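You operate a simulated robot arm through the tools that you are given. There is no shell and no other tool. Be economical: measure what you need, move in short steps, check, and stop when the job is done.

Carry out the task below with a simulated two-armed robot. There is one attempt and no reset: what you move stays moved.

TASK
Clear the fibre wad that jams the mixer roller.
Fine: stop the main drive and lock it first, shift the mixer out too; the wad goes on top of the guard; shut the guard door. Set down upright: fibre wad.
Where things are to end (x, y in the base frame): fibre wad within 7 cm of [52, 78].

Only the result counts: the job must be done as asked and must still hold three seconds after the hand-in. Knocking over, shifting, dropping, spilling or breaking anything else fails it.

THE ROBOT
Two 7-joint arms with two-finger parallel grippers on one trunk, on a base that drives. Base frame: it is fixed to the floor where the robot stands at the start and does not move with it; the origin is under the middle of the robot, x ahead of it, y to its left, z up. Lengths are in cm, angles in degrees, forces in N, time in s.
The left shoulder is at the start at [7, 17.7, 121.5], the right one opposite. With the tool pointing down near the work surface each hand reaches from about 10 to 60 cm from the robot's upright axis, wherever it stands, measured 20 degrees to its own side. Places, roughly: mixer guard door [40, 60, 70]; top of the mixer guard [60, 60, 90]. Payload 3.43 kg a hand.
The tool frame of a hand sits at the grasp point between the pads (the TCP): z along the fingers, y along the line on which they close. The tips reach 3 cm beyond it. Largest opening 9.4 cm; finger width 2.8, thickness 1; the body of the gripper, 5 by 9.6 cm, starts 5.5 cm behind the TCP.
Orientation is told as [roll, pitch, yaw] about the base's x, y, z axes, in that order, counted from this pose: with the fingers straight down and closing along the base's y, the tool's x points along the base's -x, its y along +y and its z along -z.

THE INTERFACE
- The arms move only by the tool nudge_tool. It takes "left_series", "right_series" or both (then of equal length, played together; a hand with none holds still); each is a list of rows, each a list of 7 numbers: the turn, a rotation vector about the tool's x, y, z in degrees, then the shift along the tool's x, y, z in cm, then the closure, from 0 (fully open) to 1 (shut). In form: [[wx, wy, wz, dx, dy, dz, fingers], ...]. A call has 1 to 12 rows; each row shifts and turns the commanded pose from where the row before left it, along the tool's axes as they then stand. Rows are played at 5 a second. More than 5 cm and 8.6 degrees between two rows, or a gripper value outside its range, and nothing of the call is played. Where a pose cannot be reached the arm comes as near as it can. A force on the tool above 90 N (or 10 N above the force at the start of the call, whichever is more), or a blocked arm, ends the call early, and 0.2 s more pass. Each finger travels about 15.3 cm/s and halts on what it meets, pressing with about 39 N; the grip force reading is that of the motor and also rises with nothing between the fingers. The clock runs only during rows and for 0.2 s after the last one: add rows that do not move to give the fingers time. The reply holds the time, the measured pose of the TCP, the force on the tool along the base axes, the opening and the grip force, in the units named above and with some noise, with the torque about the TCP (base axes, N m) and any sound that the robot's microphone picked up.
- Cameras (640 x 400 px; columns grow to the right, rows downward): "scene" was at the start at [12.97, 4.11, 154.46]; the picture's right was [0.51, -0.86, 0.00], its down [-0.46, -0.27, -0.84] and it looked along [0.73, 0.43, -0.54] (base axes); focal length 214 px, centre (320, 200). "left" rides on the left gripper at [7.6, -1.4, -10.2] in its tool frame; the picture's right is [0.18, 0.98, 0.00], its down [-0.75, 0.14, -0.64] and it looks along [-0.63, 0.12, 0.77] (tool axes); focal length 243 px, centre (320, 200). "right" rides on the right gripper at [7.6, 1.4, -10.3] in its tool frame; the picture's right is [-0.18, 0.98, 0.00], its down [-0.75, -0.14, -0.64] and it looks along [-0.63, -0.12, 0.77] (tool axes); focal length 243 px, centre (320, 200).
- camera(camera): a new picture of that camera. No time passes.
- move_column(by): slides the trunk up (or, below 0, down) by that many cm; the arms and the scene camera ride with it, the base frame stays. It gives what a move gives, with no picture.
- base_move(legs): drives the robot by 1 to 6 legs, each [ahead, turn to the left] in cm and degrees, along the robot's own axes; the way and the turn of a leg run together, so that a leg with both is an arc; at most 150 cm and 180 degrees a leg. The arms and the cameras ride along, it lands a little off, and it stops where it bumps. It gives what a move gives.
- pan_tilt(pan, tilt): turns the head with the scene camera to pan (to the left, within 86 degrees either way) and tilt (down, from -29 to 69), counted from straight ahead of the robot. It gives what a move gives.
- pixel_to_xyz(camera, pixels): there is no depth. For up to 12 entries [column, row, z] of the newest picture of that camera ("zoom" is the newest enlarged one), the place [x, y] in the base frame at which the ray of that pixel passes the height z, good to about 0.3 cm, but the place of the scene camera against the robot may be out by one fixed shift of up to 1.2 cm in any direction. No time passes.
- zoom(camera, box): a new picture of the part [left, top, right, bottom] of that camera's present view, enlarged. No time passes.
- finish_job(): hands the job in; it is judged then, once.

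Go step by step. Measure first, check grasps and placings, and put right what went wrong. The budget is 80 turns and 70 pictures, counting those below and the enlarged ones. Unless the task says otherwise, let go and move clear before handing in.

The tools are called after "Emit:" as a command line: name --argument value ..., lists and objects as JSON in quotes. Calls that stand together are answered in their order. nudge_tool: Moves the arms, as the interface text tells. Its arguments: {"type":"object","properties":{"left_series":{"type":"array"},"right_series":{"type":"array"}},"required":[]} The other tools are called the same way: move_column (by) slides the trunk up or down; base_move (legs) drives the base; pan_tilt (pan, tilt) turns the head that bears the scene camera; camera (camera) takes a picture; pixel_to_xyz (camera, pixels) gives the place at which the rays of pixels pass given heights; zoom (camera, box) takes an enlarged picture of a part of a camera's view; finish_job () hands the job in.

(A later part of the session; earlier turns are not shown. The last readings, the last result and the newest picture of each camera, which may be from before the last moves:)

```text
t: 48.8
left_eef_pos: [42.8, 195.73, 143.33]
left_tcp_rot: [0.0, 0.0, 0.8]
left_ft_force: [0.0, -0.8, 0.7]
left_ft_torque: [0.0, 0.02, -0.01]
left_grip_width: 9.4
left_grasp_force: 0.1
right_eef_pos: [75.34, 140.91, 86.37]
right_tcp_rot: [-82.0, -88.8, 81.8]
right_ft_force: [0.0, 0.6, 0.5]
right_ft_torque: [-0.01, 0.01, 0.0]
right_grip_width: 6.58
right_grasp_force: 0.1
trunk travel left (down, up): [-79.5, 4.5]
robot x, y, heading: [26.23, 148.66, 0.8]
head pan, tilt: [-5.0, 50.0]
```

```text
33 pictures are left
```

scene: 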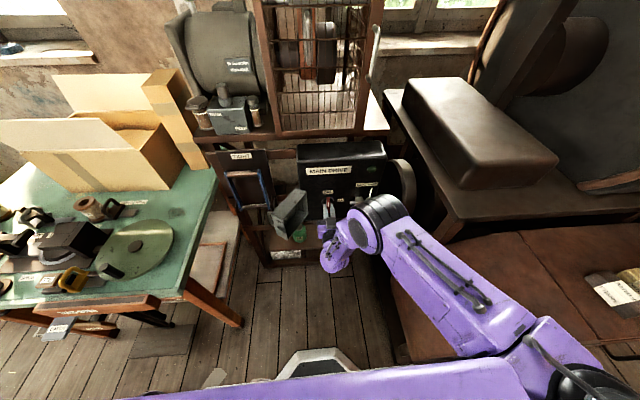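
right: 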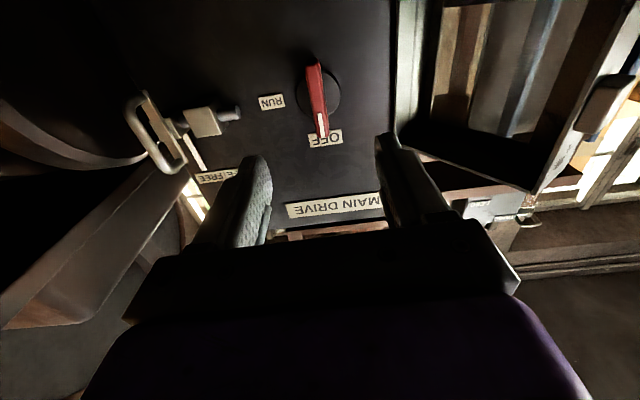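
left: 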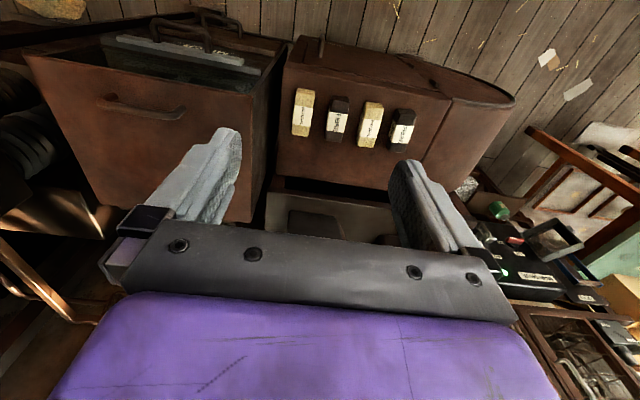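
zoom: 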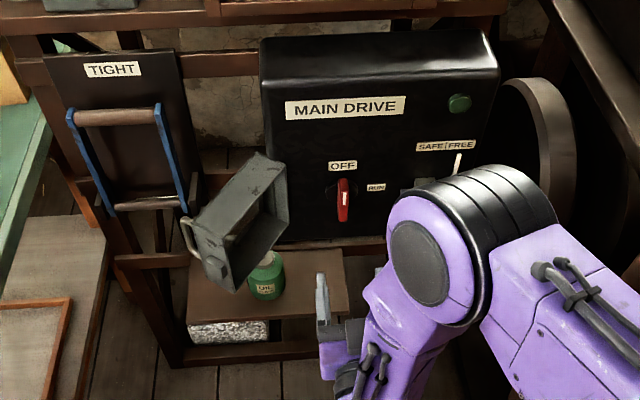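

The drive is OFF (knob upright, light dark). Now I'll examine the cover at right-view (400–640, 0–230).

Emit:
zoom --camera "right" --box '[380, 0, 640, 240]'

Emit:
zoom --camera "scene" --box '[255, 175, 335, 255]'

Emit:
pixel_to_xyz --camera "zoom" --pixels '[[200, 200, 90]]'

```text
1.67 times, centred on (510, 120) of right
```

zoom: 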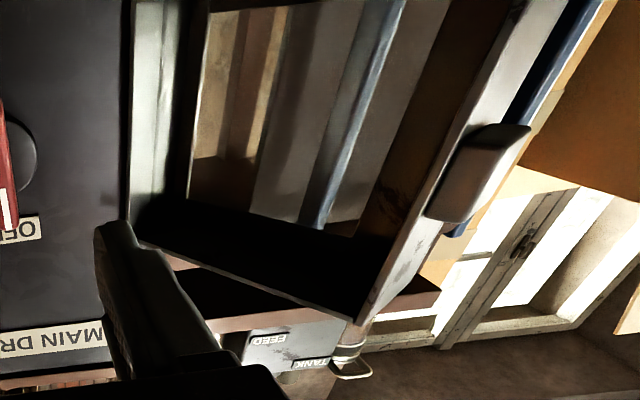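

```text
5.00 times, centred on (295, 215) of scene
```

zoom: 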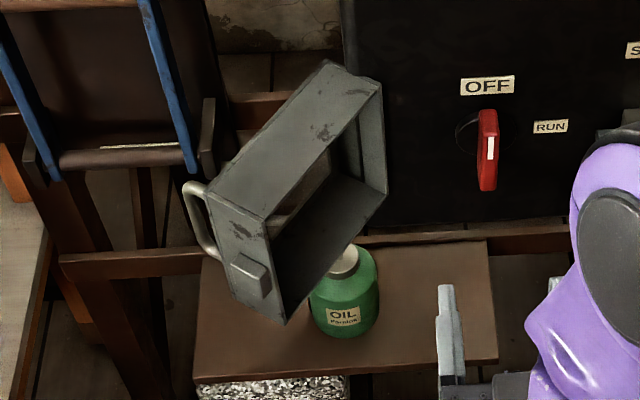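

```text
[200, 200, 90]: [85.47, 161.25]
```

The cover is hinged at y≈150.5, swung about 120° open, with a handle near (85,162,90) and a socket tab on its free end. I'll take the closed right fingers around to its left side so I can swing it shut.

Emit:
nudge_tool --right_series '[[0, 0, 0, -0.8, 0, -4, 0.6], [0, 0, 0, -0.8, 0, -4, 1], [0, 0, 0, 0, 4.5, 0, 1], [0, 0, 0, 0, 4.5, 0, 1], [0, 0, 0, 0, 4.5, 0, 1], [0, 0, 0, 0, 4.5, 0, 1], [0, 0, 0, 0, 4.5, 0, 1], [0, 0, 0, 0, 4.5, 0, 1], [0, 0, 0, 0, 0, 3, 1], [0, 0, 0, 0, 0, 3, 1], [0, 0, 0, 0, 0, 0, 1]]'

Emit:
zoom --camera "scene" --box '[220, 130, 420, 280]'

```text
t: 51.4
left_eef_pos: [42.81, 195.81, 143.48]
left_tcp_rot: [0.0, -0.1, 0.8]
left_ft_force: [-0.1, -0.1, -0.7]
left_ft_torque: [0.03, -0.01, 0.01]
left_grip_width: 9.39
left_grasp_force: 0.1
right_eef_pos: [77.32, 161.16, 84.16]
right_tcp_rot: [-96.4, -83.8, 91.6]
right_ft_force: [-0.1, 0.3, 0.6]
right_ft_torque: [-0.01, 0.02, 0.02]
right_grip_width: 0.0
right_grasp_force: 33.6
trunk travel left (down, up): [-79.5, 4.5]
robot x, y, heading: [26.39, 148.29, 0.9]
head pan, tilt: [-5.0, 50.0]
stopped in row 11 (right hand): the arm was blocked; the commanded pose is now the measured one
```

```text
2.67 times, centred on (320, 205) of scene
```

zoom: 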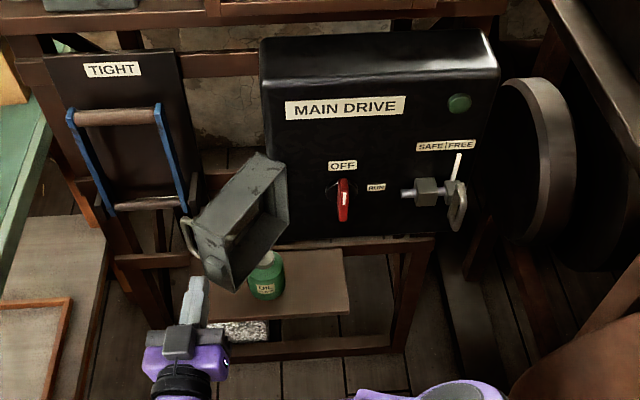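

The arm reached its limit at y=161 without touching anything. I'll draw back and turn the base 15° left so the hand gets left of the cover.

Emit:
nudge_tool --right_series '[[0, 0, 0, -1.9, 0, -4, 1], [0, 0, 0, -1.9, 0, -4, 1], [0, 0, 0, 0, 0, 0, 1]]'

Emit:
base_move --legs '[[0, 13]]'

Emit:
pan_tilt --pan -18 --tilt 50

Emit:
zoom --camera "scene" --box '[220, 130, 420, 280]'

```text
t: 52.2
left_eef_pos: [42.89, 195.75, 143.21]
left_tcp_rot: [0.0, 0.0, 0.7]
left_ft_force: [-0.4, 0.2, -0.3]
left_ft_torque: [0.0, 0.01, 0.01]
left_grip_width: 9.37
left_grasp_force: 0.2
right_eef_pos: [69.09, 162.32, 87.9]
right_tcp_rot: [-94.8, -83.9, 90.2]
right_ft_force: [1.5, 0.5, 0.3]
right_ft_torque: [0.01, 0.04, 0.01]
right_grip_width: 0.0
right_grasp_force: 32.7
trunk travel left (down, up): [-79.5, 4.5]
robot x, y, heading: [26.43, 148.43, 0.8]
head pan, tilt: [-5.0, 50.0]
```

```text
t: 53.4
left_eef_pos: [31.89, 198.25, 143.32]
left_tcp_rot: [-0.1, 0.0, 13.8]
left_ft_force: [0.4, 0.2, -0.4]
left_ft_torque: [0.01, -0.01, -0.01]
left_grip_width: 9.39
left_grasp_force: 0.1
right_eef_pos: [64.8, 171.64, 87.8]
right_tcp_rot: [-95.1, -83.9, 103.5]
right_ft_force: [-0.7, -0.3, 0.5]
right_ft_torque: [-0.01, -0.02, 0.0]
right_grip_width: 0.0
right_grasp_force: 32.4
trunk travel left (down, up): [-79.5, 4.5]
robot x, y, heading: [26.39, 148.0, 13.9]
head pan, tilt: [-5.0, 50.0]
```

```text
t: 54.1
left_eef_pos: [31.68, 198.34, 143.31]
left_tcp_rot: [0.0, 0.1, 13.8]
left_ft_force: [0.3, -1.0, 0.1]
left_ft_torque: [0.01, -0.05, 0.03]
left_grip_width: 9.42
left_grasp_force: 0.0
right_eef_pos: [64.76, 171.62, 87.92]
right_tcp_rot: [-95.4, -84.0, 103.8]
right_ft_force: [-0.3, -0.3, 0.1]
right_ft_torque: [0.0, -0.02, -0.01]
right_grip_width: 0.0
right_grasp_force: 33.6
trunk travel left (down, up): [-79.5, 4.5]
robot x, y, heading: [26.18, 147.99, 13.8]
head pan, tilt: [-18.0, 50.0]
```

```text
2.67 times, centred on (320, 205) of scene
```

zoom: 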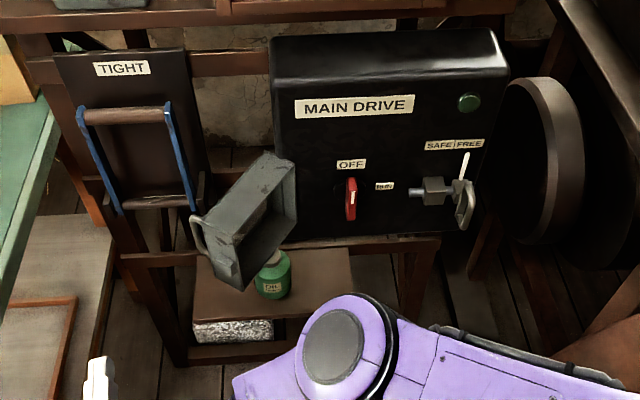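

The hand is left of the cover. I'll advance beside the handle and start pushing right.

Emit:
nudge_tool --right_series '[[0, 0, 0, -0.1, -0.6, 4.15, 1], [0, 0, 0, -0.1, -0.6, 4.15, 1], [0, 0, 0, -0.1, -0.6, 4.15, 1], [0, 0, 0, -0.1, -0.6, 4.15, 1], [0, 0, 0, 0, -2, 0, 1], [0, 0, 0, 0, -2, 0, 1], [0, 0, 0, 0, -2, 0, 1], [0, 0, 0, 0, -2, 0, 1], [0, 0, 0, 0, 0, 0, 1]]'

Emit:
zoom --camera "scene" --box '[220, 130, 420, 280]'

```text
t: 56.1
left_eef_pos: [31.72, 198.3, 143.39]
left_tcp_rot: [0.0, -0.1, 13.8]
left_ft_force: [0.0, 0.1, 0.2]
left_ft_torque: [0.01, 0.01, -0.01]
left_grip_width: 9.4
left_grasp_force: 0.0
right_eef_pos: [82.71, 163.79, 89.63]
right_tcp_rot: [-95.3, -84.0, 103.7]
right_ft_force: [-0.3, -0.2, 0.3]
right_ft_torque: [0.03, -0.01, 0.0]
right_grip_width: 0.0
right_grasp_force: 33.0
trunk travel left (down, up): [-79.5, 4.5]
robot x, y, heading: [26.56, 148.36, 13.9]
head pan, tilt: [-18.0, 50.0]
```

```text
2.67 times, centred on (320, 205) of scene
```

zoom: 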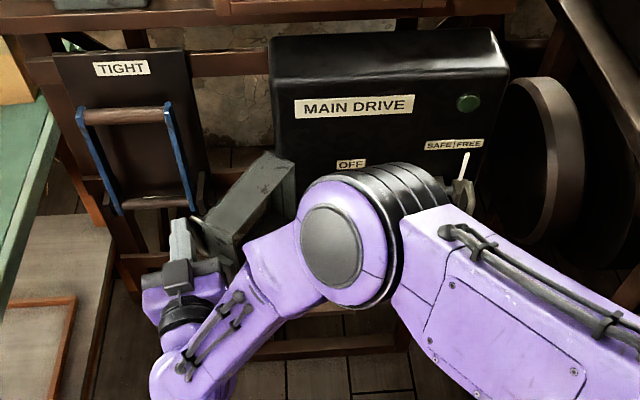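

The fingertip is right at the handle. I'll keep pushing right.

Emit:
nudge_tool --right_series '[[0, 0, 0, 0, -2, 0, 1], [0, 0, 0, 0, -2, 0, 1], [0, 0, 0, 0, -2, 0, 1], [0, 0, 0, 0, -2, 0, 1], [0, 0, 0, 0, -2, 0, 1], [0, 0, 0, 0, -2, 0, 1], [0, 0, 0, 0, 0, 0, 1]]'

Emit:
zoom --camera "scene" --box '[220, 130, 420, 280]'

```text
t: 56.8
left_eef_pos: [29.98, 202.53, 140.47]
left_tcp_rot: [-6.2, 0.6, 15.6]
left_ft_force: [-0.1, 0.8, -1.9]
left_ft_torque: [-0.05, -0.01, 0.04]
left_grip_width: 9.38
left_grasp_force: 0.0
right_eef_pos: [81.27, 162.73, 89.74]
right_tcp_rot: [-81.5, -83.4, 93.6]
right_ft_force: [-17.9, 31.7, -0.1]
right_ft_torque: [0.39, 0.22, 0.96]
right_grip_width: 0.0
right_grasp_force: 33.0
trunk travel left (down, up): [-79.5, 4.5]
robot x, y, heading: [26.41, 148.13, 14.9]
head pan, tilt: [-18.0, 50.0]
stopped in row 3 (right hand): the force on the tool passed its limit at 94 N (the readings are from after the stop); the commanded pose is now the measured one
```

```text
2.67 times, centred on (320, 205) of scene
```

zoom: 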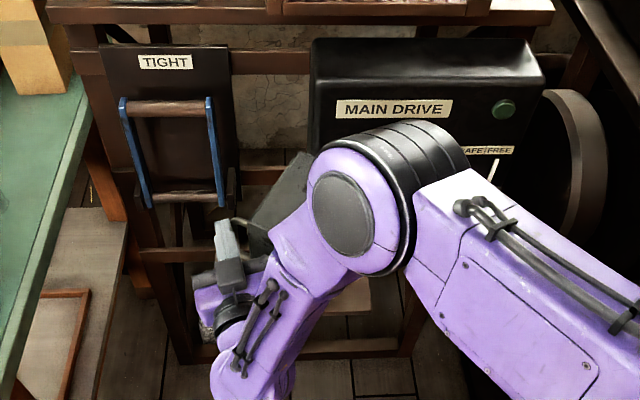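

The push hit the handle end-on. From the top-wall corners I work out that the cover is open about 124°, with the vertical handle bar near (85.5,161.7). I'll back off, open the fingers and look, so I can grip the bar instead.

Emit:
nudge_tool --right_series '[[0, 0, 0, 0, 1, -4, 1], [0, 0, 0, 0, 0, -4, 0.5], [0, 0, 0, 0, 0, -4, 0.5], [0, 0, 0, 0, 0, 0, 0.5]]'

Emit:
camera --camera "right"

Emit:
zoom --camera "scene" --box '[220, 130, 380, 250]'

```text
t: 57.8
left_eef_pos: [31.37, 198.78, 143.13]
left_tcp_rot: [-0.4, 0.1, 14.2]
left_ft_force: [0.7, 0.6, -1.1]
left_ft_torque: [-0.09, -0.03, -0.02]
left_grip_width: 9.38
left_grasp_force: 0.0
right_eef_pos: [70.06, 159.75, 89.63]
right_tcp_rot: [-83.6, -83.9, 94.7]
right_ft_force: [-0.2, 1.0, 0.0]
right_ft_torque: [0.01, 0.02, 0.02]
right_grip_width: 4.7
right_grasp_force: 0.1
trunk travel left (down, up): [-79.5, 4.5]
robot x, y, heading: [26.3, 147.98, 14.7]
head pan, tilt: [-18.0, 50.0]
```

```text
26 pictures are left
```

right: 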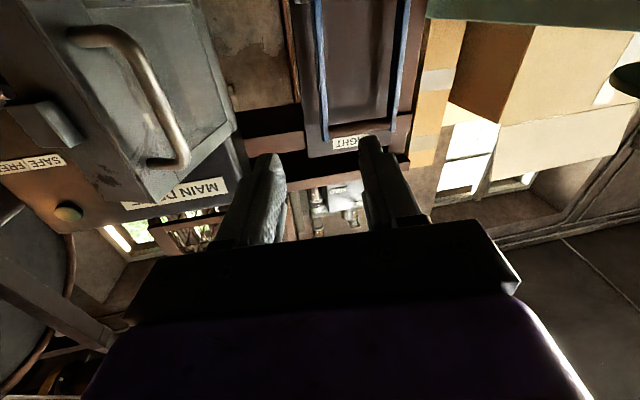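

```text
3.33 times, centred on (300, 190) of scene
```

zoom: 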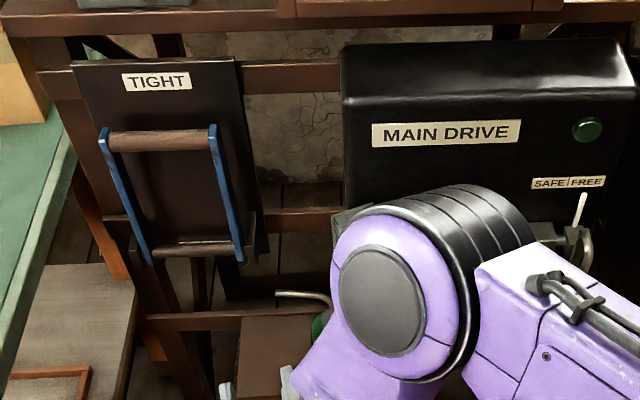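

The cover has swung to roughly perpendicular, with the handle now at right-view (165,100), about (79,151,87). Its outer face faces left, so I can push it with the closed fingers.

Emit:
nudge_tool --right_series '[[0, 0, 0, 0.6, -1.5, 3.4, 1], [0, 0, 0, 0.6, -1.5, 3.4, 1], [0, 0, 0, 0.6, -1.5, 3.4, 1], [0, 0, 0, 0.2, -1.86, -0.36, 1], [0, 0, 0, 0.2, -1.86, -0.36, 1], [0, 0, 0, 0.2, -1.86, -0.36, 1], [0, 0, 0, 0.2, -1.86, -0.36, 1], [0, 0, 0, 0.2, -1.86, -0.36, 1], [0, 0, 0, 0, 0, 0, 1]]'

Emit:
camera --camera "right"

```text
t: 59.8
left_eef_pos: [31.85, 197.64, 143.34]
left_tcp_rot: [0.1, 0.0, 13.9]
left_ft_force: [-0.2, 0.1, -0.4]
left_ft_torque: [0.0, 0.04, -0.02]
left_grip_width: 9.39
left_grasp_force: 0.0
right_eef_pos: [81.14, 146.89, 87.95]
right_tcp_rot: [-82.4, -84.4, 93.5]
right_ft_force: [1.7, -0.5, 1.0]
right_ft_torque: [0.0, -0.04, 0.03]
right_grip_width: 0.0
right_grasp_force: 32.9
trunk travel left (down, up): [-79.5, 4.5]
robot x, y, heading: [26.62, 148.07, 14.1]
head pan, tilt: [-18.0, 50.0]
```

```text
24 pictures are left
```

right: 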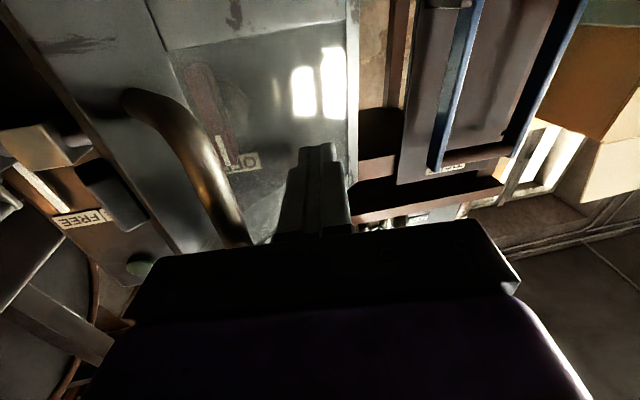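

The cover is following and OFF shows through its window. I'll keep pushing right and then in.

Emit:
nudge_tool --right_series '[[0, 0, 0, 0.18, -1.75, 0.33, 1], [0, 0, 0, 0.18, -1.2, 0.6, 1], [0, 0, 0, 0.1, -0.8, 1.2, 1], [0, 0, 0, 0, -0.2, 1, 1], [0, 0, 0, 0, 0, 1, 1], [0, 0, 0, 0, 0, 0, 1]]'

Emit:
camera --camera "right"

```text
t: 61.2
left_eef_pos: [30.08, 197.4, 143.55]
left_tcp_rot: [0.1, -0.5, 14.1]
left_ft_force: [0.1, 0.3, 0.1]
left_ft_torque: [0.0, 0.0, 0.0]
left_grip_width: 9.41
left_grasp_force: 0.0
right_eef_pos: [84.27, 143.68, 87.91]
right_tcp_rot: [-78.2, -84.1, 89.6]
right_ft_force: [-80.8, -5.3, -11.1]
right_ft_torque: [0.06, 0.28, -0.42]
right_grip_width: 0.0
right_grasp_force: 33.0
trunk travel left (down, up): [-79.5, 4.5]
robot x, y, heading: [26.04, 148.08, 14.6]
head pan, tilt: [-18.0, 50.0]
```

```text
23 pictures are left
```

right: 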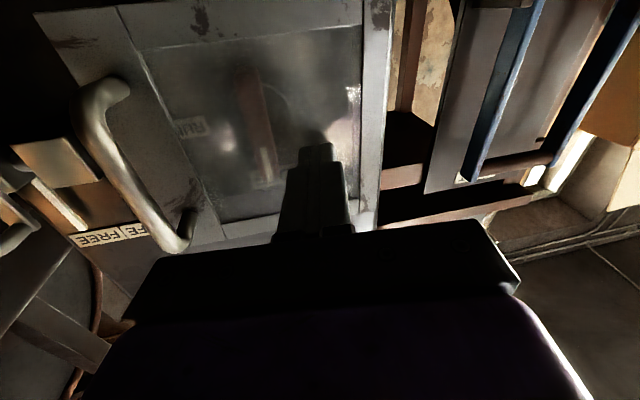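

Force x is −81, so the cover is seated against the panel. I'll back off and inspect.

Emit:
nudge_tool --right_series '[[0, 0, 0, 0, 0, -3, 1], [0, 0, 0, 0, 0, -4, 0.6], [0, 0, 0, 0, 0, -4, 0.6], [0, 0, 0, 0, 0, -4, 0.6], [0, 0, 0, 0, 0, 0, 0.6]]'

Emit:
camera --camera "right"

Emit:
zoom --camera "scene" --box '[240, 130, 400, 250]'

```text
t: 62.4
left_eef_pos: [31.64, 197.57, 143.54]
left_tcp_rot: [0.2, -0.1, 14.0]
left_ft_force: [-0.2, 0.2, -0.7]
left_ft_torque: [0.01, -0.01, 0.02]
left_grip_width: 9.38
left_grasp_force: 0.1
right_eef_pos: [71.17, 140.84, 88.13]
right_tcp_rot: [-82.8, -84.4, 93.9]
right_ft_force: [-0.9, 0.5, 0.4]
right_ft_torque: [0.01, 0.0, 0.01]
right_grip_width: 3.76
right_grasp_force: 0.1
trunk travel left (down, up): [-79.5, 4.5]
robot x, y, heading: [26.19, 148.08, 14.8]
head pan, tilt: [-18.0, 50.0]
```

```text
22 pictures are left
```

right: 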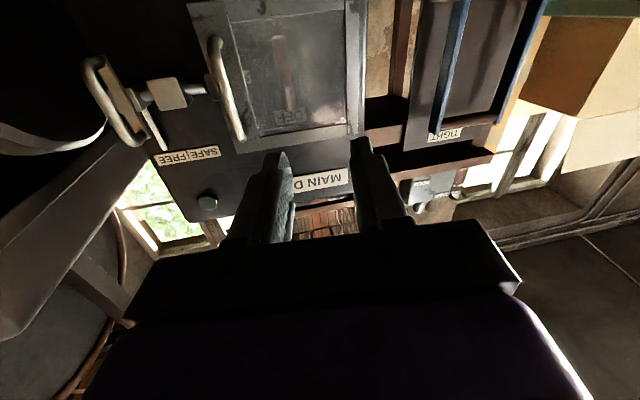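

```text
3.33 times, centred on (320, 190) of scene
```

zoom: 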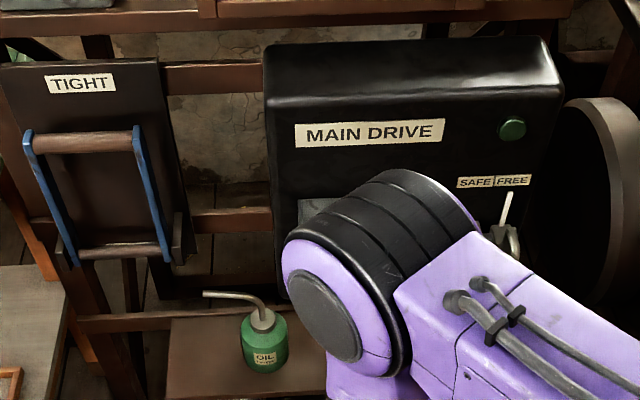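

The cover is shut over the switch. The bolt's D-handle is at right-view (108,105), about (88,124,86.5). I'll turn the base back and line up with it.

Emit:
base_move --legs '[[0, -14]]'

Emit:
camera --camera "right"

```text
t: 63.7
left_eef_pos: [43.35, 195.03, 143.44]
left_tcp_rot: [0.2, 0.1, 0.3]
left_ft_force: [-0.7, 0.2, 0.0]
left_ft_torque: [0.02, 0.03, 0.0]
left_grip_width: 9.41
left_grasp_force: 0.0
right_eef_pos: [68.25, 130.51, 88.14]
right_tcp_rot: [-82.4, -84.4, 79.8]
right_ft_force: [0.5, 0.6, 0.2]
right_ft_torque: [0.01, 0.06, -0.02]
right_grip_width: 3.74
right_grasp_force: 0.0
trunk travel left (down, up): [-79.5, 4.5]
robot x, y, heading: [26.21, 148.31, 0.6]
head pan, tilt: [-18.0, 50.0]
```

```text
20 pictures are left
```

right: 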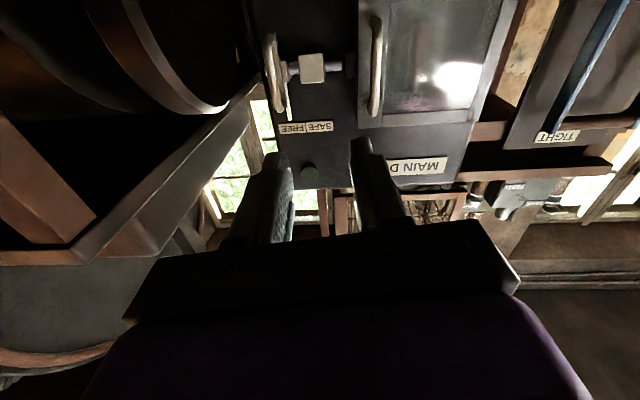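

The D-handle bar at (270,65) gives about (87.5,124.1,85.6). I'll align, advance and grip it.

Emit:
nudge_tool --right_series '[[0, 0, 0, 1.35, -2.6, 0, 0.5], [0, 0, 0, 1.35, -2.6, 0, 0.5], [0, 0, 0, 0, 0, 4.6, 0.5], [0, 0, 0, 0, 0, 4.6, 0.5], [0, 0, 0, 0, 0, 4.6, 0.5], [0, 0, 0, 0, 0, 4.6, 0.5], [0, 0, 0, 0, 0, 0, 1], [0, 0, 0, 0, 0, 0, 1], [0, 0, 0, 0, 0, 0, 1]]'

Emit:
camera --camera "right"

```text
t: 65.7
left_eef_pos: [43.31, 195.28, 143.34]
left_tcp_rot: [0.1, 0.1, 0.3]
left_ft_force: [0.4, 0.5, -0.4]
left_ft_torque: [0.03, 0.01, 0.03]
left_grip_width: 9.38
left_grasp_force: 0.0
right_eef_pos: [86.11, 124.38, 85.48]
right_tcp_rot: [-80.5, -84.3, 78.0]
right_ft_force: [-6.6, 19.4, -11.6]
right_ft_torque: [1.19, -0.05, 0.08]
right_grip_width: 1.57
right_grasp_force: 45.4
trunk travel left (down, up): [-79.5, 4.5]
robot x, y, heading: [26.7, 148.31, 0.9]
head pan, tilt: [-18.0, 50.0]
```

```text
19 pictures are left
```

right: 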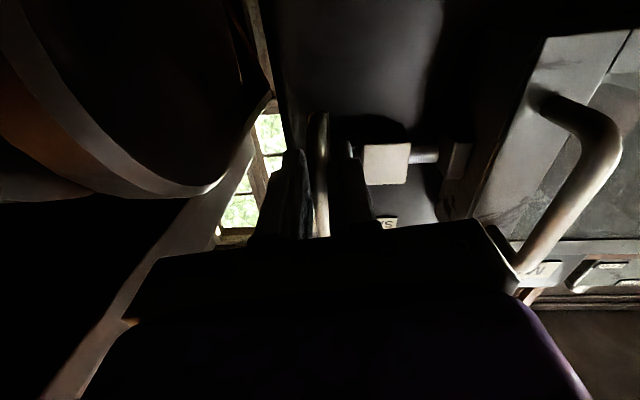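

The handle is gripped (1.57 cm) and the bolt tip lines up with the cover's tab. I'll slide it left toward SAFE.

Emit:
nudge_tool --right_series '[[0, 0, 0, -0.05, 0.8, 0, 1], [0, 0, 0, -0.05, 0.8, 0, 1], [0, 0, 0, -0.05, 0.8, 0, 1], [0, 0, 0, -0.05, 0.8, 0, 1], [0, 0, 0, 0, 0, 0, 1]]'

Emit:
camera --camera "right"

```text
t: 66.9
left_eef_pos: [43.04, 194.89, 143.49]
left_tcp_rot: [0.2, -0.1, 0.3]
left_ft_force: [0.3, -1.0, 0.3]
left_ft_torque: [0.02, -0.01, 0.01]
left_grip_width: 9.44
left_grasp_force: 0.0
right_eef_pos: [86.0, 127.43, 85.5]
right_tcp_rot: [-81.1, -84.4, 78.3]
right_ft_force: [-26.5, 2.7, -18.0]
right_ft_torque: [1.15, -0.1, 0.07]
right_grip_width: 1.59
right_grasp_force: 45.0
trunk travel left (down, up): [-79.5, 4.5]
robot x, y, heading: [26.07, 148.36, 0.8]
head pan, tilt: [-18.0, 50.0]
```

```text
18 pictures are left
```

right: 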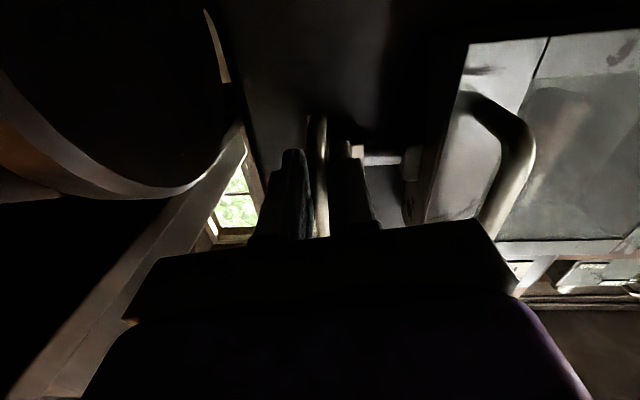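

It slid 3 cm and the bolt is entering the tab. I'll push on until it stops.

Emit:
nudge_tool --right_series '[[0, 0, 0, -0.1, 0.6, -0.15, 1], [0, 0, 0, 0, 0.6, 0, 1], [0, 0, 0, 0, 0.6, 0, 1], [0, 0, 0, 0, 0, 0, 1]]'

```text
t: 67.9
left_eef_pos: [42.94, 194.05, 143.9]
left_tcp_rot: [0.6, -0.2, 0.4]
left_ft_force: [-0.2, -0.4, -0.7]
left_ft_torque: [0.0, 0.02, 0.04]
left_grip_width: 9.39
left_grasp_force: 0.2
right_eef_pos: [86.18, 128.15, 85.58]
right_tcp_rot: [-83.7, -84.7, 80.5]
right_ft_force: [-26.0, -41.7, -7.4]
right_ft_torque: [0.76, 0.4, 0.15]
right_grip_width: 1.57
right_grasp_force: 44.4
trunk travel left (down, up): [-79.5, 4.5]
robot x, y, heading: [26.33, 148.5, 0.3]
head pan, tilt: [-18.0, 50.0]
```

It stops at 3.8 cm of travel (−42 N), so this is the end stop. I'll release, back off and verify.

Emit:
nudge_tool --right_series '[[0, 0, 0, 0, -0.6, 0, 1], [0, 0, 0, 0, 0, 0, 0.55], [0, 0, 0, 0, 0, 0, 0.55], [0, 0, 0, 0, 0, -4, 0.55], [0, 0, 0, 0, 0, -4, 0.55], [0, 0, 0, 0, 0, -4, 0.55], [0, 0, 0, 0, -4, -4, 0.55], [0, 0, 0, 0, -4, 0, 0.55], [0, 0, 0, 0, -4, 0, 0.55], [0, 0, 0, 0, 0, 0, 0.55]]'

Emit:
zoom --camera "scene" --box '[240, 130, 480, 280]'

```text
refused: row 7 steps farther than a row can; nothing moved
```

```text
2.67 times, centred on (360, 205) of scene
```

zoom: 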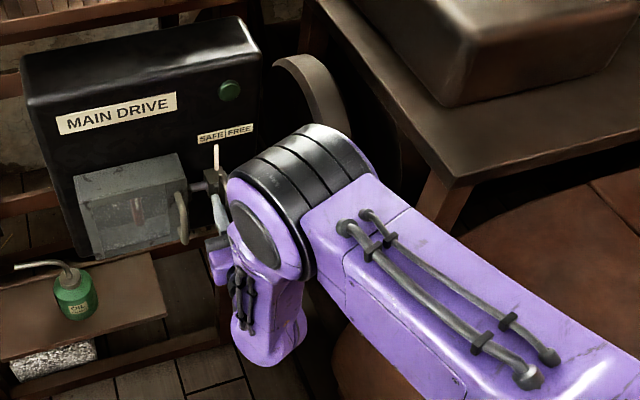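

The pointer at (215,155) is now under SAFE and the cover is shut. One row of the retreat was too long, so I'm redoing it.

Emit:
nudge_tool --right_series '[[0, 0, 0, 0, -0.5, 0, 1], [0, 0, 0, 0, 0, 0, 0.55], [0, 0, 0, 0, 0, 0, 0.55], [0, 0, 0, 0, 0, -4, 0.55], [0, 0, 0, 0, 0, -4, 0.55], [0, 0, 0, 0, 0, -4, 0.55], [0, 0, 0, 0, 0, -4, 0.55], [0, 0, 0, -4, 0, 0, 0.55], [0, 0, 0, -4, 0, 0, 0.55], [0, 0, 0, -4, 0, 0, 0.55], [0, 0, 0, -4, 0, 0, 0.55], [0, 0, 0, 0, 0, 0, 0.55]]'

Emit:
zoom --camera "scene" --box '[220, 130, 380, 230]'

```text
t: 70.5
left_eef_pos: [43.33, 194.88, 143.47]
left_tcp_rot: [0.1, 0.1, 0.3]
left_ft_force: [-0.5, -0.5, -1.1]
left_ft_torque: [0.0, 0.01, 0.03]
left_grip_width: 9.41
left_grasp_force: 0.0
right_eef_pos: [70.75, 130.75, 101.29]
right_tcp_rot: [-77.8, -84.5, 74.8]
right_ft_force: [-0.5, -0.3, 0.7]
right_ft_torque: [0.0, -0.02, 0.02]
right_grip_width: 4.21
right_grasp_force: 0.1
trunk travel left (down, up): [-79.5, 4.5]
robot x, y, heading: [26.39, 148.2, 0.8]
head pan, tilt: [-18.0, 50.0]
```

```text
4.00 times, centred on (300, 180) of scene
```

zoom: 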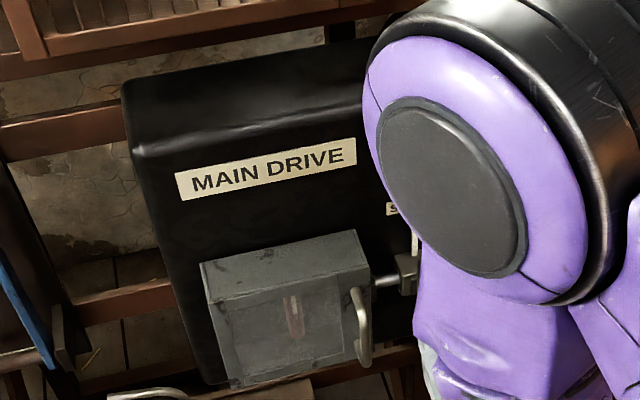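

The cover is locked by the bolt. I'll raise the right hand and then drive back to the mixer.

Emit:
nudge_tool --right_series '[[0, 0, 0, -4, 0, 0, 0.55], [0, 0, 0, -4, 0, 0, 0.55], [0, 0, 0, -4, 0, 0, 0.55], [0, 0, 0, -4, 0, 0, 0.55], [0, 0, 0, -4, 0, 0, 0.55], [0, 0, 0, -4, 0, 0, 0.55], [0, 0, 0, -4, 0, 0, 0.55], [0, 0, 0, 0, 0, 0, 0.55]]'

Emit:
base_move --legs '[[0, 29], [-40, 0], [0, 60], [-95, 0], [0, -70]]'

Emit:
pan_tilt --pan 0 --tilt 35

Emit:
camera --camera "scene"

```text
t: 72.3
left_eef_pos: [43.38, 195.18, 143.38]
left_tcp_rot: [0.2, 0.0, 0.3]
left_ft_force: [-0.4, -0.1, -0.1]
left_ft_torque: [-0.02, 0.03, 0.01]
left_grip_width: 9.39
left_grasp_force: 0.1
right_eef_pos: [74.73, 135.76, 127.87]
right_tcp_rot: [-82.7, -84.2, 80.1]
right_ft_force: [-0.3, -0.5, -0.5]
right_ft_torque: [0.0, 0.0, -0.02]
right_grip_width: 4.22
right_grasp_force: 0.1
right hand out of reach, approached as far as the arm can: row 2, 3, 4
trunk travel left (down, up): [-79.5, 4.5]
robot x, y, heading: [26.06, 148.17, 0.4]
head pan, tilt: [-18.0, 50.0]
```

```text
t: 86.5
left_eef_pos: [-6.78, 83.2, 143.47]
left_tcp_rot: [0.3, 0.1, 19.9]
left_ft_force: [-0.3, -0.5, 0.1]
left_ft_torque: [0.05, -0.01, 0.02]
left_grip_width: 9.39
left_grasp_force: 0.1
right_eef_pos: [43.05, 37.96, 127.73]
right_tcp_rot: [-82.4, -84.4, 99.5]
right_ft_force: [0.5, -0.3, 0.2]
right_ft_torque: [-0.01, -0.02, 0.0]
right_grip_width: 4.24
right_grasp_force: 0.0
trunk travel left (down, up): [-79.5, 4.5]
robot x, y, heading: [-6.93, 33.5, 20.4]
head pan, tilt: [-18.0, 50.0]
```

```text
t: 87.3
left_eef_pos: [-6.51, 83.37, 143.46]
left_tcp_rot: [0.1, 0.1, 20.0]
left_ft_force: [-0.3, -0.6, -0.6]
left_ft_torque: [-0.01, -0.01, 0.02]
left_grip_width: 9.39
left_grasp_force: 0.0
right_eef_pos: [43.05, 38.0, 127.68]
right_tcp_rot: [-82.4, -84.5, 99.5]
right_ft_force: [1.3, 0.3, 0.3]
right_ft_torque: [-0.01, 0.02, 0.02]
right_grip_width: 4.21
right_grasp_force: 0.1
trunk travel left (down, up): [-79.5, 4.5]
robot x, y, heading: [-6.73, 33.53, 20.3]
head pan, tilt: [0.0, 35.0]
```

```text
15 pictures are left
```

scene: 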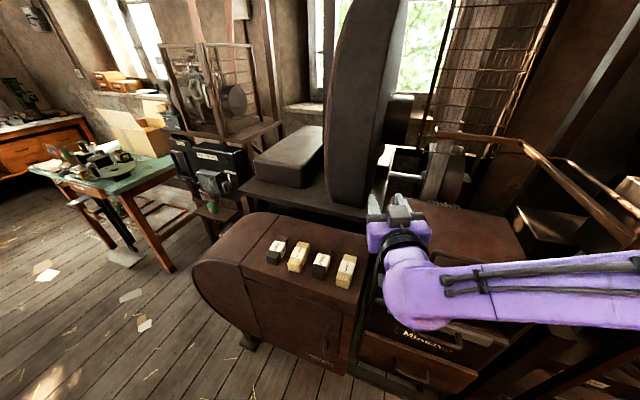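

I'm back near the mixer. I'll zoom in on the front labels at (320,360) and (425,340).

Emit:
zoom --camera "scene" --box '[220, 230, 500, 400]'

```text
2.29 times, centred on (360, 315) of scene
```

zoom: 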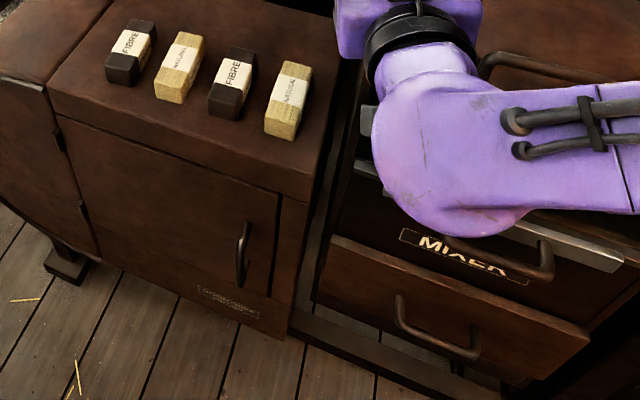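

The box with the "MIXER" flap sits at y≈20. The guard door with its handle is near (39,48,65), on the cabinet that carries the four blocks. Next is the IN/OUT lever, whose handle I triangulate from the first pictures to about (37,0,135). I'll pull the hand back, face 0° and look.

Emit:
nudge_tool --right_series '[[0, 0, 0, 0, 0, -4, 0.4], [0, 0, 0, 0, 0, -4, 0.4], [0, 0, 0, 0, 0, -4, 0.4], [0, 0, 0, 0, 0, 0, 0.4]]'

Emit:
base_move --legs '[[0, -20]]'

Emit:
pan_tilt --pan -25 --tilt 22

Emit:
camera --camera "scene"

Emit:
camera --camera "right"

```text
t: 88.3
left_eef_pos: [-6.59, 83.31, 143.49]
left_tcp_rot: [0.2, 0.2, 20.0]
left_ft_force: [0.3, 0.7, -0.2]
left_ft_torque: [0.01, -0.01, 0.0]
left_grip_width: 9.4
left_grasp_force: 0.1
right_eef_pos: [34.73, 40.68, 130.34]
right_tcp_rot: [-81.6, -84.4, 98.5]
right_ft_force: [1.2, -0.1, -0.3]
right_ft_torque: [-0.03, 0.0, 0.02]
right_grip_width: 5.64
right_grasp_force: 0.1
right hand out of reach, approached as far as the arm can: row 1, 2, 3
trunk travel left (down, up): [-79.5, 4.5]
robot x, y, heading: [-7.16, 33.53, 20.5]
head pan, tilt: [0.0, 35.0]
```

```text
t: 89.8
left_eef_pos: [10.43, 80.23, 143.51]
left_tcp_rot: [0.0, 0.1, -0.1]
left_ft_force: [0.3, 0.6, 0.5]
left_ft_torque: [-0.02, -0.01, -0.03]
left_grip_width: 9.4
left_grasp_force: 0.1
right_eef_pos: [34.59, 25.95, 130.49]
right_tcp_rot: [-82.1, -84.3, 78.9]
right_ft_force: [0.6, 0.7, 0.6]
right_ft_torque: [-0.01, -0.03, 0.0]
right_grip_width: 5.65
right_grasp_force: 0.1
trunk travel left (down, up): [-79.5, 4.5]
robot x, y, heading: [-7.14, 33.34, 0.3]
head pan, tilt: [0.0, 35.0]
```

```text
t: 90.7
left_eef_pos: [10.59, 80.16, 143.46]
left_tcp_rot: [0.1, 0.1, 0.0]
left_ft_force: [1.1, -0.1, -0.2]
left_ft_torque: [0.01, 0.04, -0.04]
left_grip_width: 9.4
left_grasp_force: 0.1
right_eef_pos: [34.59, 25.87, 130.51]
right_tcp_rot: [-82.0, -84.5, 78.6]
right_ft_force: [0.4, 0.1, 0.2]
right_ft_torque: [-0.03, 0.02, -0.01]
right_grip_width: 5.64
right_grasp_force: 0.0
trunk travel left (down, up): [-79.5, 4.5]
robot x, y, heading: [-6.54, 33.72, 0.6]
head pan, tilt: [-25.0, 22.0]
```

```text
13 pictures are left
```

scene: 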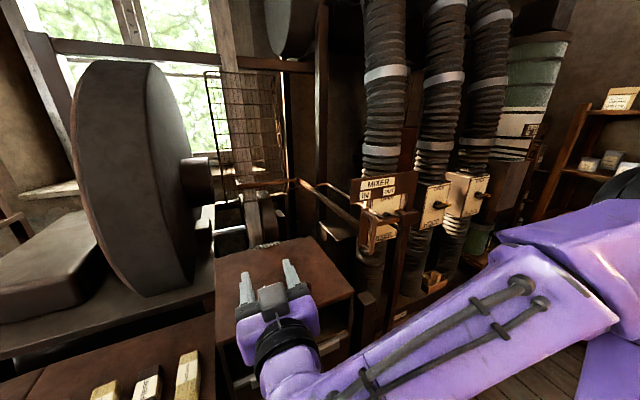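

```text
12 pictures are left
```

right: 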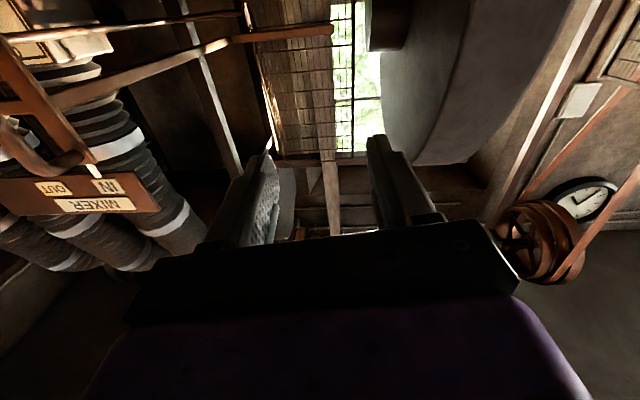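

The MIXER board triangulates to about (45,−3,139.5). I'll zoom both views on the handle.

Emit:
zoom --camera "scene" --box '[320, 160, 440, 280]'

Emit:
zoom --camera "right" --box '[0, 60, 200, 240]'

```text
3.33 times, centred on (380, 220) of scene
```

zoom: 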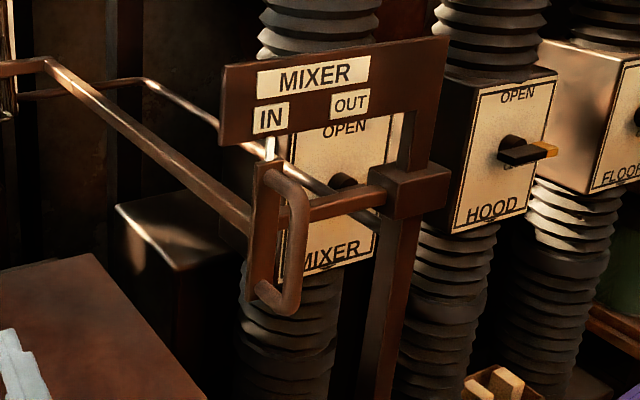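

```text
2.22 times, centred on (100, 150) of right
```

zoom: 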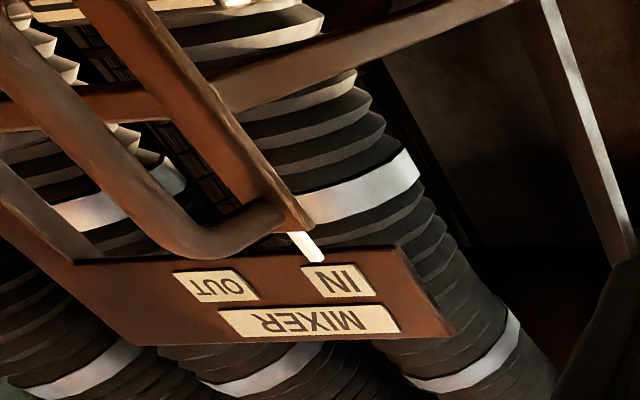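

The handle is a vertical D-bar at about (42.3,−0.7,127.7) that slides right along a rail from IN to OUT, roughly 6.5 cm. I'll move the hand in front of it.

Emit:
nudge_tool --right_series '[[0, 0, 0, 0.92, -4.37, 0, 0.4], [0, 0, 0, 0.92, -4.37, 0, 0.4], [0, 0, 0, 0.92, -4.37, 0, 0.4], [0, 0, 0, 0.92, -4.37, 0, 0.4], [0, 0, 0, 0.92, -4.37, 0, 0.4], [0, 0, 0, 0.92, -4.37, 0, 0.4], [0, 0, 0, 0, 0, 0, 0.4]]'

Emit:
camera --camera "right"

```text
t: 92.2
left_eef_pos: [10.56, 80.44, 143.33]
left_tcp_rot: [0.0, 0.1, -0.1]
left_ft_force: [0.2, -0.1, -0.7]
left_ft_torque: [-0.02, 0.01, 0.0]
left_grip_width: 9.4
left_grasp_force: 0.1
right_eef_pos: [41.68, 4.21, 132.33]
right_tcp_rot: [-81.2, -84.2, 78.0]
right_ft_force: [-1.1, 4.7, -1.8]
right_ft_torque: [0.13, -0.01, -0.04]
right_grip_width: 5.39
right_grasp_force: 0.2
right hand out of reach, approached as far as the arm can: row 1, 2, 3, 4, 5
trunk travel left (down, up): [-79.5, 4.5]
robot x, y, heading: [-6.82, 33.62, 0.4]
head pan, tilt: [-25.0, 22.0]
```

```text
9 pictures are left
```

right: 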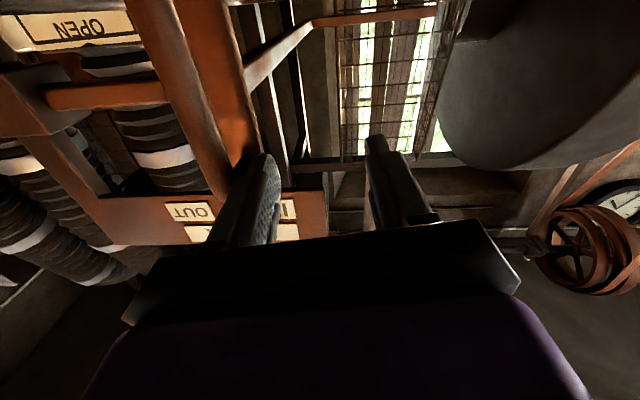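

The hand stopped at (41.7,4.2,132) because the commanded pose is out of reach too close to the body. Its right finger is just touching the handle. I'll move the command forward in a small step to see how it tracks.

Emit:
nudge_tool --right_series '[[0, 0, 0, 0, 2, 3, 0.4], [0, 0, 0, 0, 1.5, 0, 0.4], [0, 0, 0, 0, 0, 0, 0.4]]'

```text
t: 93.0
left_eef_pos: [8.0, 79.03, 144.11]
left_tcp_rot: [0.6, -1.0, -0.1]
left_ft_force: [0.5, -0.5, -0.1]
left_ft_torque: [-0.01, 0.01, 0.0]
left_grip_width: 9.37
left_grasp_force: 0.0
right_eef_pos: [42.47, 6.02, 132.26]
right_tcp_rot: [-87.3, -85.4, 83.7]
right_ft_force: [-78.5, -24.5, -23.3]
right_ft_torque: [1.18, 0.51, -4.53]
right_grip_width: 7.3
right_grasp_force: 14.8
trunk travel left (down, up): [-79.5, 4.5]
robot x, y, heading: [-6.93, 33.54, -0.3]
head pan, tilt: [-25.0, 22.0]
```

Something blocks it at −78 N, so the fingertip is on the handle plate. I'm backing off at once and moving left.

Emit:
nudge_tool --right_series '[[0, 0, 0, 0, 0, -3, 0.4], [0, 0, 0, 0, 3, -2, 0.4], [0, 0, 0, 0, 2, 0, 0.4], [0, 0, 0, 0, 0, 0, 0.4]]'

Emit:
zoom --camera "scene" --box '[280, 140, 480, 280]'

```text
t: 94.0
left_eef_pos: [10.94, 80.33, 143.35]
left_tcp_rot: [0.2, 0.2, -0.1]
left_ft_force: [-0.4, 0.0, 0.6]
left_ft_torque: [-0.02, 0.04, 0.03]
left_grip_width: 9.4
left_grasp_force: 0.0
right_eef_pos: [42.04, 12.79, 132.37]
right_tcp_rot: [-80.6, -84.4, 77.5]
right_ft_force: [0.2, 0.8, -0.2]
right_ft_torque: [0.05, -0.03, -0.01]
right_grip_width: 5.68
right_grasp_force: 0.0
right hand out of reach, approached as far as the arm can: row 1, 2
trunk travel left (down, up): [-79.5, 4.5]
robot x, y, heading: [-7.25, 33.66, 0.4]
head pan, tilt: [-25.0, 22.0]
```

```text
2.86 times, centred on (380, 210) of scene
```

zoom: 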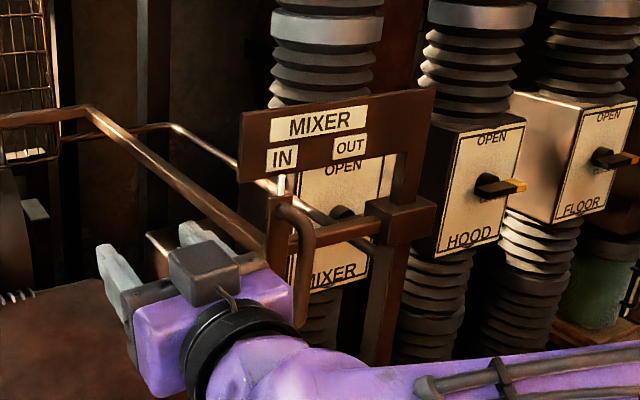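

The lever is still at IN and the hand is free. I'll back the base 8 cm so the arm isn't cramped, then lower the closed hand to z≈128 on the left of the handle.

Emit:
base_move --legs '[[-8, 0]]'

Emit:
nudge_tool --right_series '[[0, 0, 0, 2.3, 0, 0, 1], [0, 0, 0, 2.3, 0, 0, 1], [0, 0, 0, 0, 0, 4, 1], [0, 0, 0, 0, 0, 4, 1], [0, 0, 0, 0, 0, 0, 1]]'

```text
t: 95.1
left_eef_pos: [3.18, 80.11, 143.4]
left_tcp_rot: [0.0, 0.4, -0.1]
left_ft_force: [0.2, -0.3, -1.4]
left_ft_torque: [0.01, 0.0, 0.02]
left_grip_width: 9.41
left_grasp_force: 0.1
right_eef_pos: [34.41, 12.66, 132.21]
right_tcp_rot: [-79.6, -84.3, 76.4]
right_ft_force: [0.0, 0.6, 0.0]
right_ft_torque: [0.02, 0.01, 0.01]
right_grip_width: 5.65
right_grasp_force: 0.0
trunk travel left (down, up): [-79.5, 4.5]
robot x, y, heading: [-14.97, 33.55, 0.4]
head pan, tilt: [-25.0, 22.0]
```

```text
t: 96.3
left_eef_pos: [2.46, 79.97, 143.59]
left_tcp_rot: [0.2, 0.2, -0.1]
left_ft_force: [0.4, -0.4, -1.1]
left_ft_torque: [0.02, 0.02, 0.01]
left_grip_width: 9.4
left_grasp_force: 0.1
right_eef_pos: [43.37, 11.99, 128.43]
right_tcp_rot: [-81.7, -84.4, 78.4]
right_ft_force: [1.3, -0.6, 0.9]
right_ft_torque: [-0.02, -0.02, 0.0]
right_grip_width: 0.0
right_grasp_force: 33.0
right hand out of reach, approached as far as the arm can: row 1, 2
trunk travel left (down, up): [-79.5, 4.5]
robot x, y, heading: [-14.76, 33.55, 0.3]
head pan, tilt: [-25.0, 22.0]
```

I'm in position at (43.4,12,128.4). Now I push the handle to the right toward OUT.

Emit:
nudge_tool --right_series '[[0, 0, 0, 0.19, -2, 0.1, 1], [0, 0, 0, 0.19, -2, 0.1, 1], [0, 0, 0, 0.19, -2, 0.1, 1], [0, 0, 0, 0.19, -2, 0.1, 1], [0, 0, 0, 0.14, -1.5, 0.08, 1], [0, 0, 0, 0.14, -1.5, 0.08, 1], [0, 0, 0, 0.14, -1.5, 0.08, 1], [0, 0, 0, 0.14, -1.5, 0.08, 1], [0, 0, 0, 0.14, -1.5, 0.08, 1], [0, 0, 0, 0, 0, 0, 1]]'

Emit:
zoom --camera "scene" --box '[260, 140, 460, 280]'

```text
t: 98.5
left_eef_pos: [2.67, 80.14, 143.43]
left_tcp_rot: [0.1, 0.1, -0.1]
left_ft_force: [-0.4, -0.2, -0.9]
left_ft_torque: [0.0, 0.03, -0.01]
left_grip_width: 9.4
left_grasp_force: 0.0
right_eef_pos: [43.11, -3.5, 128.3]
right_tcp_rot: [-81.6, -84.3, 78.3]
right_ft_force: [0.1, -0.2, 0.9]
right_ft_torque: [0.02, 0.02, 0.0]
right_grip_width: 0.01
right_grasp_force: 32.3
trunk travel left (down, up): [-79.5, 4.5]
robot x, y, heading: [-14.87, 33.3, 0.2]
head pan, tilt: [-25.0, 22.0]
```

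```text
2.86 times, centred on (360, 210) of scene
```

zoom: 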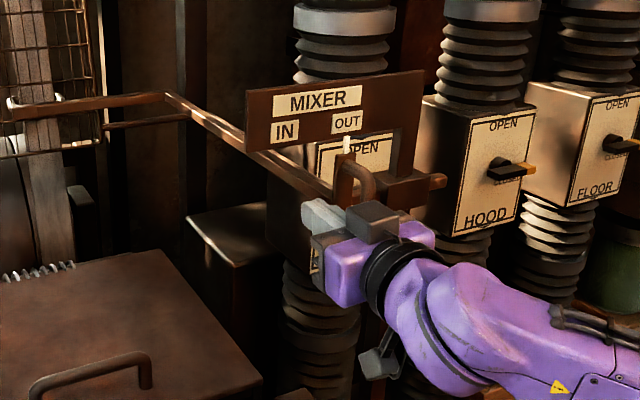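

The pointer is now under OUT. I'll give a small extra push to make sure it is at the stop, then withdraw left and back.

Emit:
nudge_tool --right_series '[[0, 0, 0, 0.07, -0.7, 0, 1], [0, 0, 0, 0.07, -0.7, 0, 1], [0, 0, 0, 0, 0, 0, 1]]'

```text
t: 99.3
left_eef_pos: [2.66, 80.08, 143.28]
left_tcp_rot: [0.1, 0.0, -0.1]
left_ft_force: [0.2, 0.6, 0.6]
left_ft_torque: [0.01, 0.0, -0.03]
left_grip_width: 9.41
left_grasp_force: 0.1
right_eef_pos: [42.97, -4.89, 128.28]
right_tcp_rot: [-81.4, -84.3, 78.3]
right_ft_force: [-1.5, 3.1, -0.4]
right_ft_torque: [0.03, 0.06, 0.09]
right_grip_width: 0.0
right_grasp_force: 33.0
trunk travel left (down, up): [-79.5, 4.5]
robot x, y, heading: [-14.85, 33.63, 0.3]
head pan, tilt: [-25.0, 22.0]
```

Emit:
nudge_tool --right_series '[[0, 0, 0, 0.07, -0.6, 0, 1], [0, 0, 0, 0.07, -0.6, 0, 1], [0, 0, 0, 0, 0, 0, 1]]'

```text
t: 100.1
left_eef_pos: [2.8, 81.11, 142.95]
left_tcp_rot: [-0.3, 0.2, -0.2]
left_ft_force: [0.2, -0.2, -0.4]
left_ft_torque: [0.0, -0.02, 0.02]
left_grip_width: 9.41
left_grasp_force: 0.0
right_eef_pos: [42.93, -4.87, 128.27]
right_tcp_rot: [-80.3, -83.9, 77.5]
right_ft_force: [-3.5, 37.1, -16.6]
right_ft_torque: [0.65, 0.44, 0.94]
right_grip_width: 0.0
right_grasp_force: 32.8
trunk travel left (down, up): [-79.5, 4.5]
robot x, y, heading: [-14.99, 33.6, 0.4]
head pan, tilt: [-25.0, 22.0]
```

The lever is hard against its OUT stop (37 N). I'll withdraw, reposition in front of the guard door (handle triangulated at about (39.8,48.2,67)) and lower the trunk.

Emit:
nudge_tool --right_series '[[0, 0, 0, 0, 4, 0, 0.5], [0, 0, 0, 0, 4, 0, 0.5], [0, 0, 0, 0, 4, 0, 0.5], [0, 0, 0, 0, 2, -4, 0.5], [0, 0, 0, 0, 0, -4, 0.5], [0, 0, 0, 0, 0, 0, 0.5]]'

Emit:
base_move --legs '[[0, 40], [19, 0], [0, -80], [-19, 0], [0, 40]]'

Emit:
move_column --by -30

```text
t: 101.5
left_eef_pos: [2.72, 80.31, 143.36]
left_tcp_rot: [0.1, 0.2, -0.1]
left_ft_force: [-1.1, -0.1, -0.6]
left_ft_torque: [-0.01, 0.02, 0.01]
left_grip_width: 9.4
left_grasp_force: 0.1
right_eef_pos: [36.19, 8.44, 126.89]
right_tcp_rot: [-81.1, -84.4, 77.8]
right_ft_force: [0.1, 0.3, -0.2]
right_ft_torque: [-0.01, -0.01, -0.01]
right_grip_width: 4.69
right_grasp_force: 0.1
right hand out of reach, approached as far as the arm can: row 5
trunk travel left (down, up): [-79.5, 4.5]
robot x, y, heading: [-14.98, 33.45, 0.3]
head pan, tilt: [-25.0, 22.0]
```

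```text
t: 111.4
left_eef_pos: [5.43, 103.98, 143.39]
left_tcp_rot: [0.3, 0.1, -2.7]
left_ft_force: [0.9, -0.5, 0.0]
left_ft_torque: [-0.03, -0.02, -0.03]
left_grip_width: 9.39
left_grasp_force: 0.1
right_eef_pos: [35.64, 30.72, 126.93]
right_tcp_rot: [-81.7, -84.4, 75.8]
right_ft_force: [0.6, -0.2, 0.4]
right_ft_torque: [-0.01, 0.03, 0.01]
right_grip_width: 4.68
right_grasp_force: 0.1
trunk travel left (down, up): [-79.5, 4.5]
robot x, y, heading: [-14.13, 58.35, -2.2]
head pan, tilt: [-25.0, 22.0]
```

```text
t: 114.4
left_eef_pos: [5.4, 104.04, 113.45]
left_tcp_rot: [0.3, 0.1, -2.6]
left_ft_force: [0.9, -0.8, 0.2]
left_ft_torque: [0.01, 0.0, 0.0]
left_grip_width: 9.41
left_grasp_force: 0.0
right_eef_pos: [35.6, 30.74, 97.04]
right_tcp_rot: [-81.7, -84.4, 75.9]
right_ft_force: [0.6, 0.0, -0.1]
right_ft_torque: [0.0, 0.0, -0.01]
right_grip_width: 4.72
right_grasp_force: 0.0
trunk travel left (down, up): [-49.5, 34.5]
robot x, y, heading: [-13.75, 58.54, -2.0]
head pan, tilt: [-25.0, 22.0]
```

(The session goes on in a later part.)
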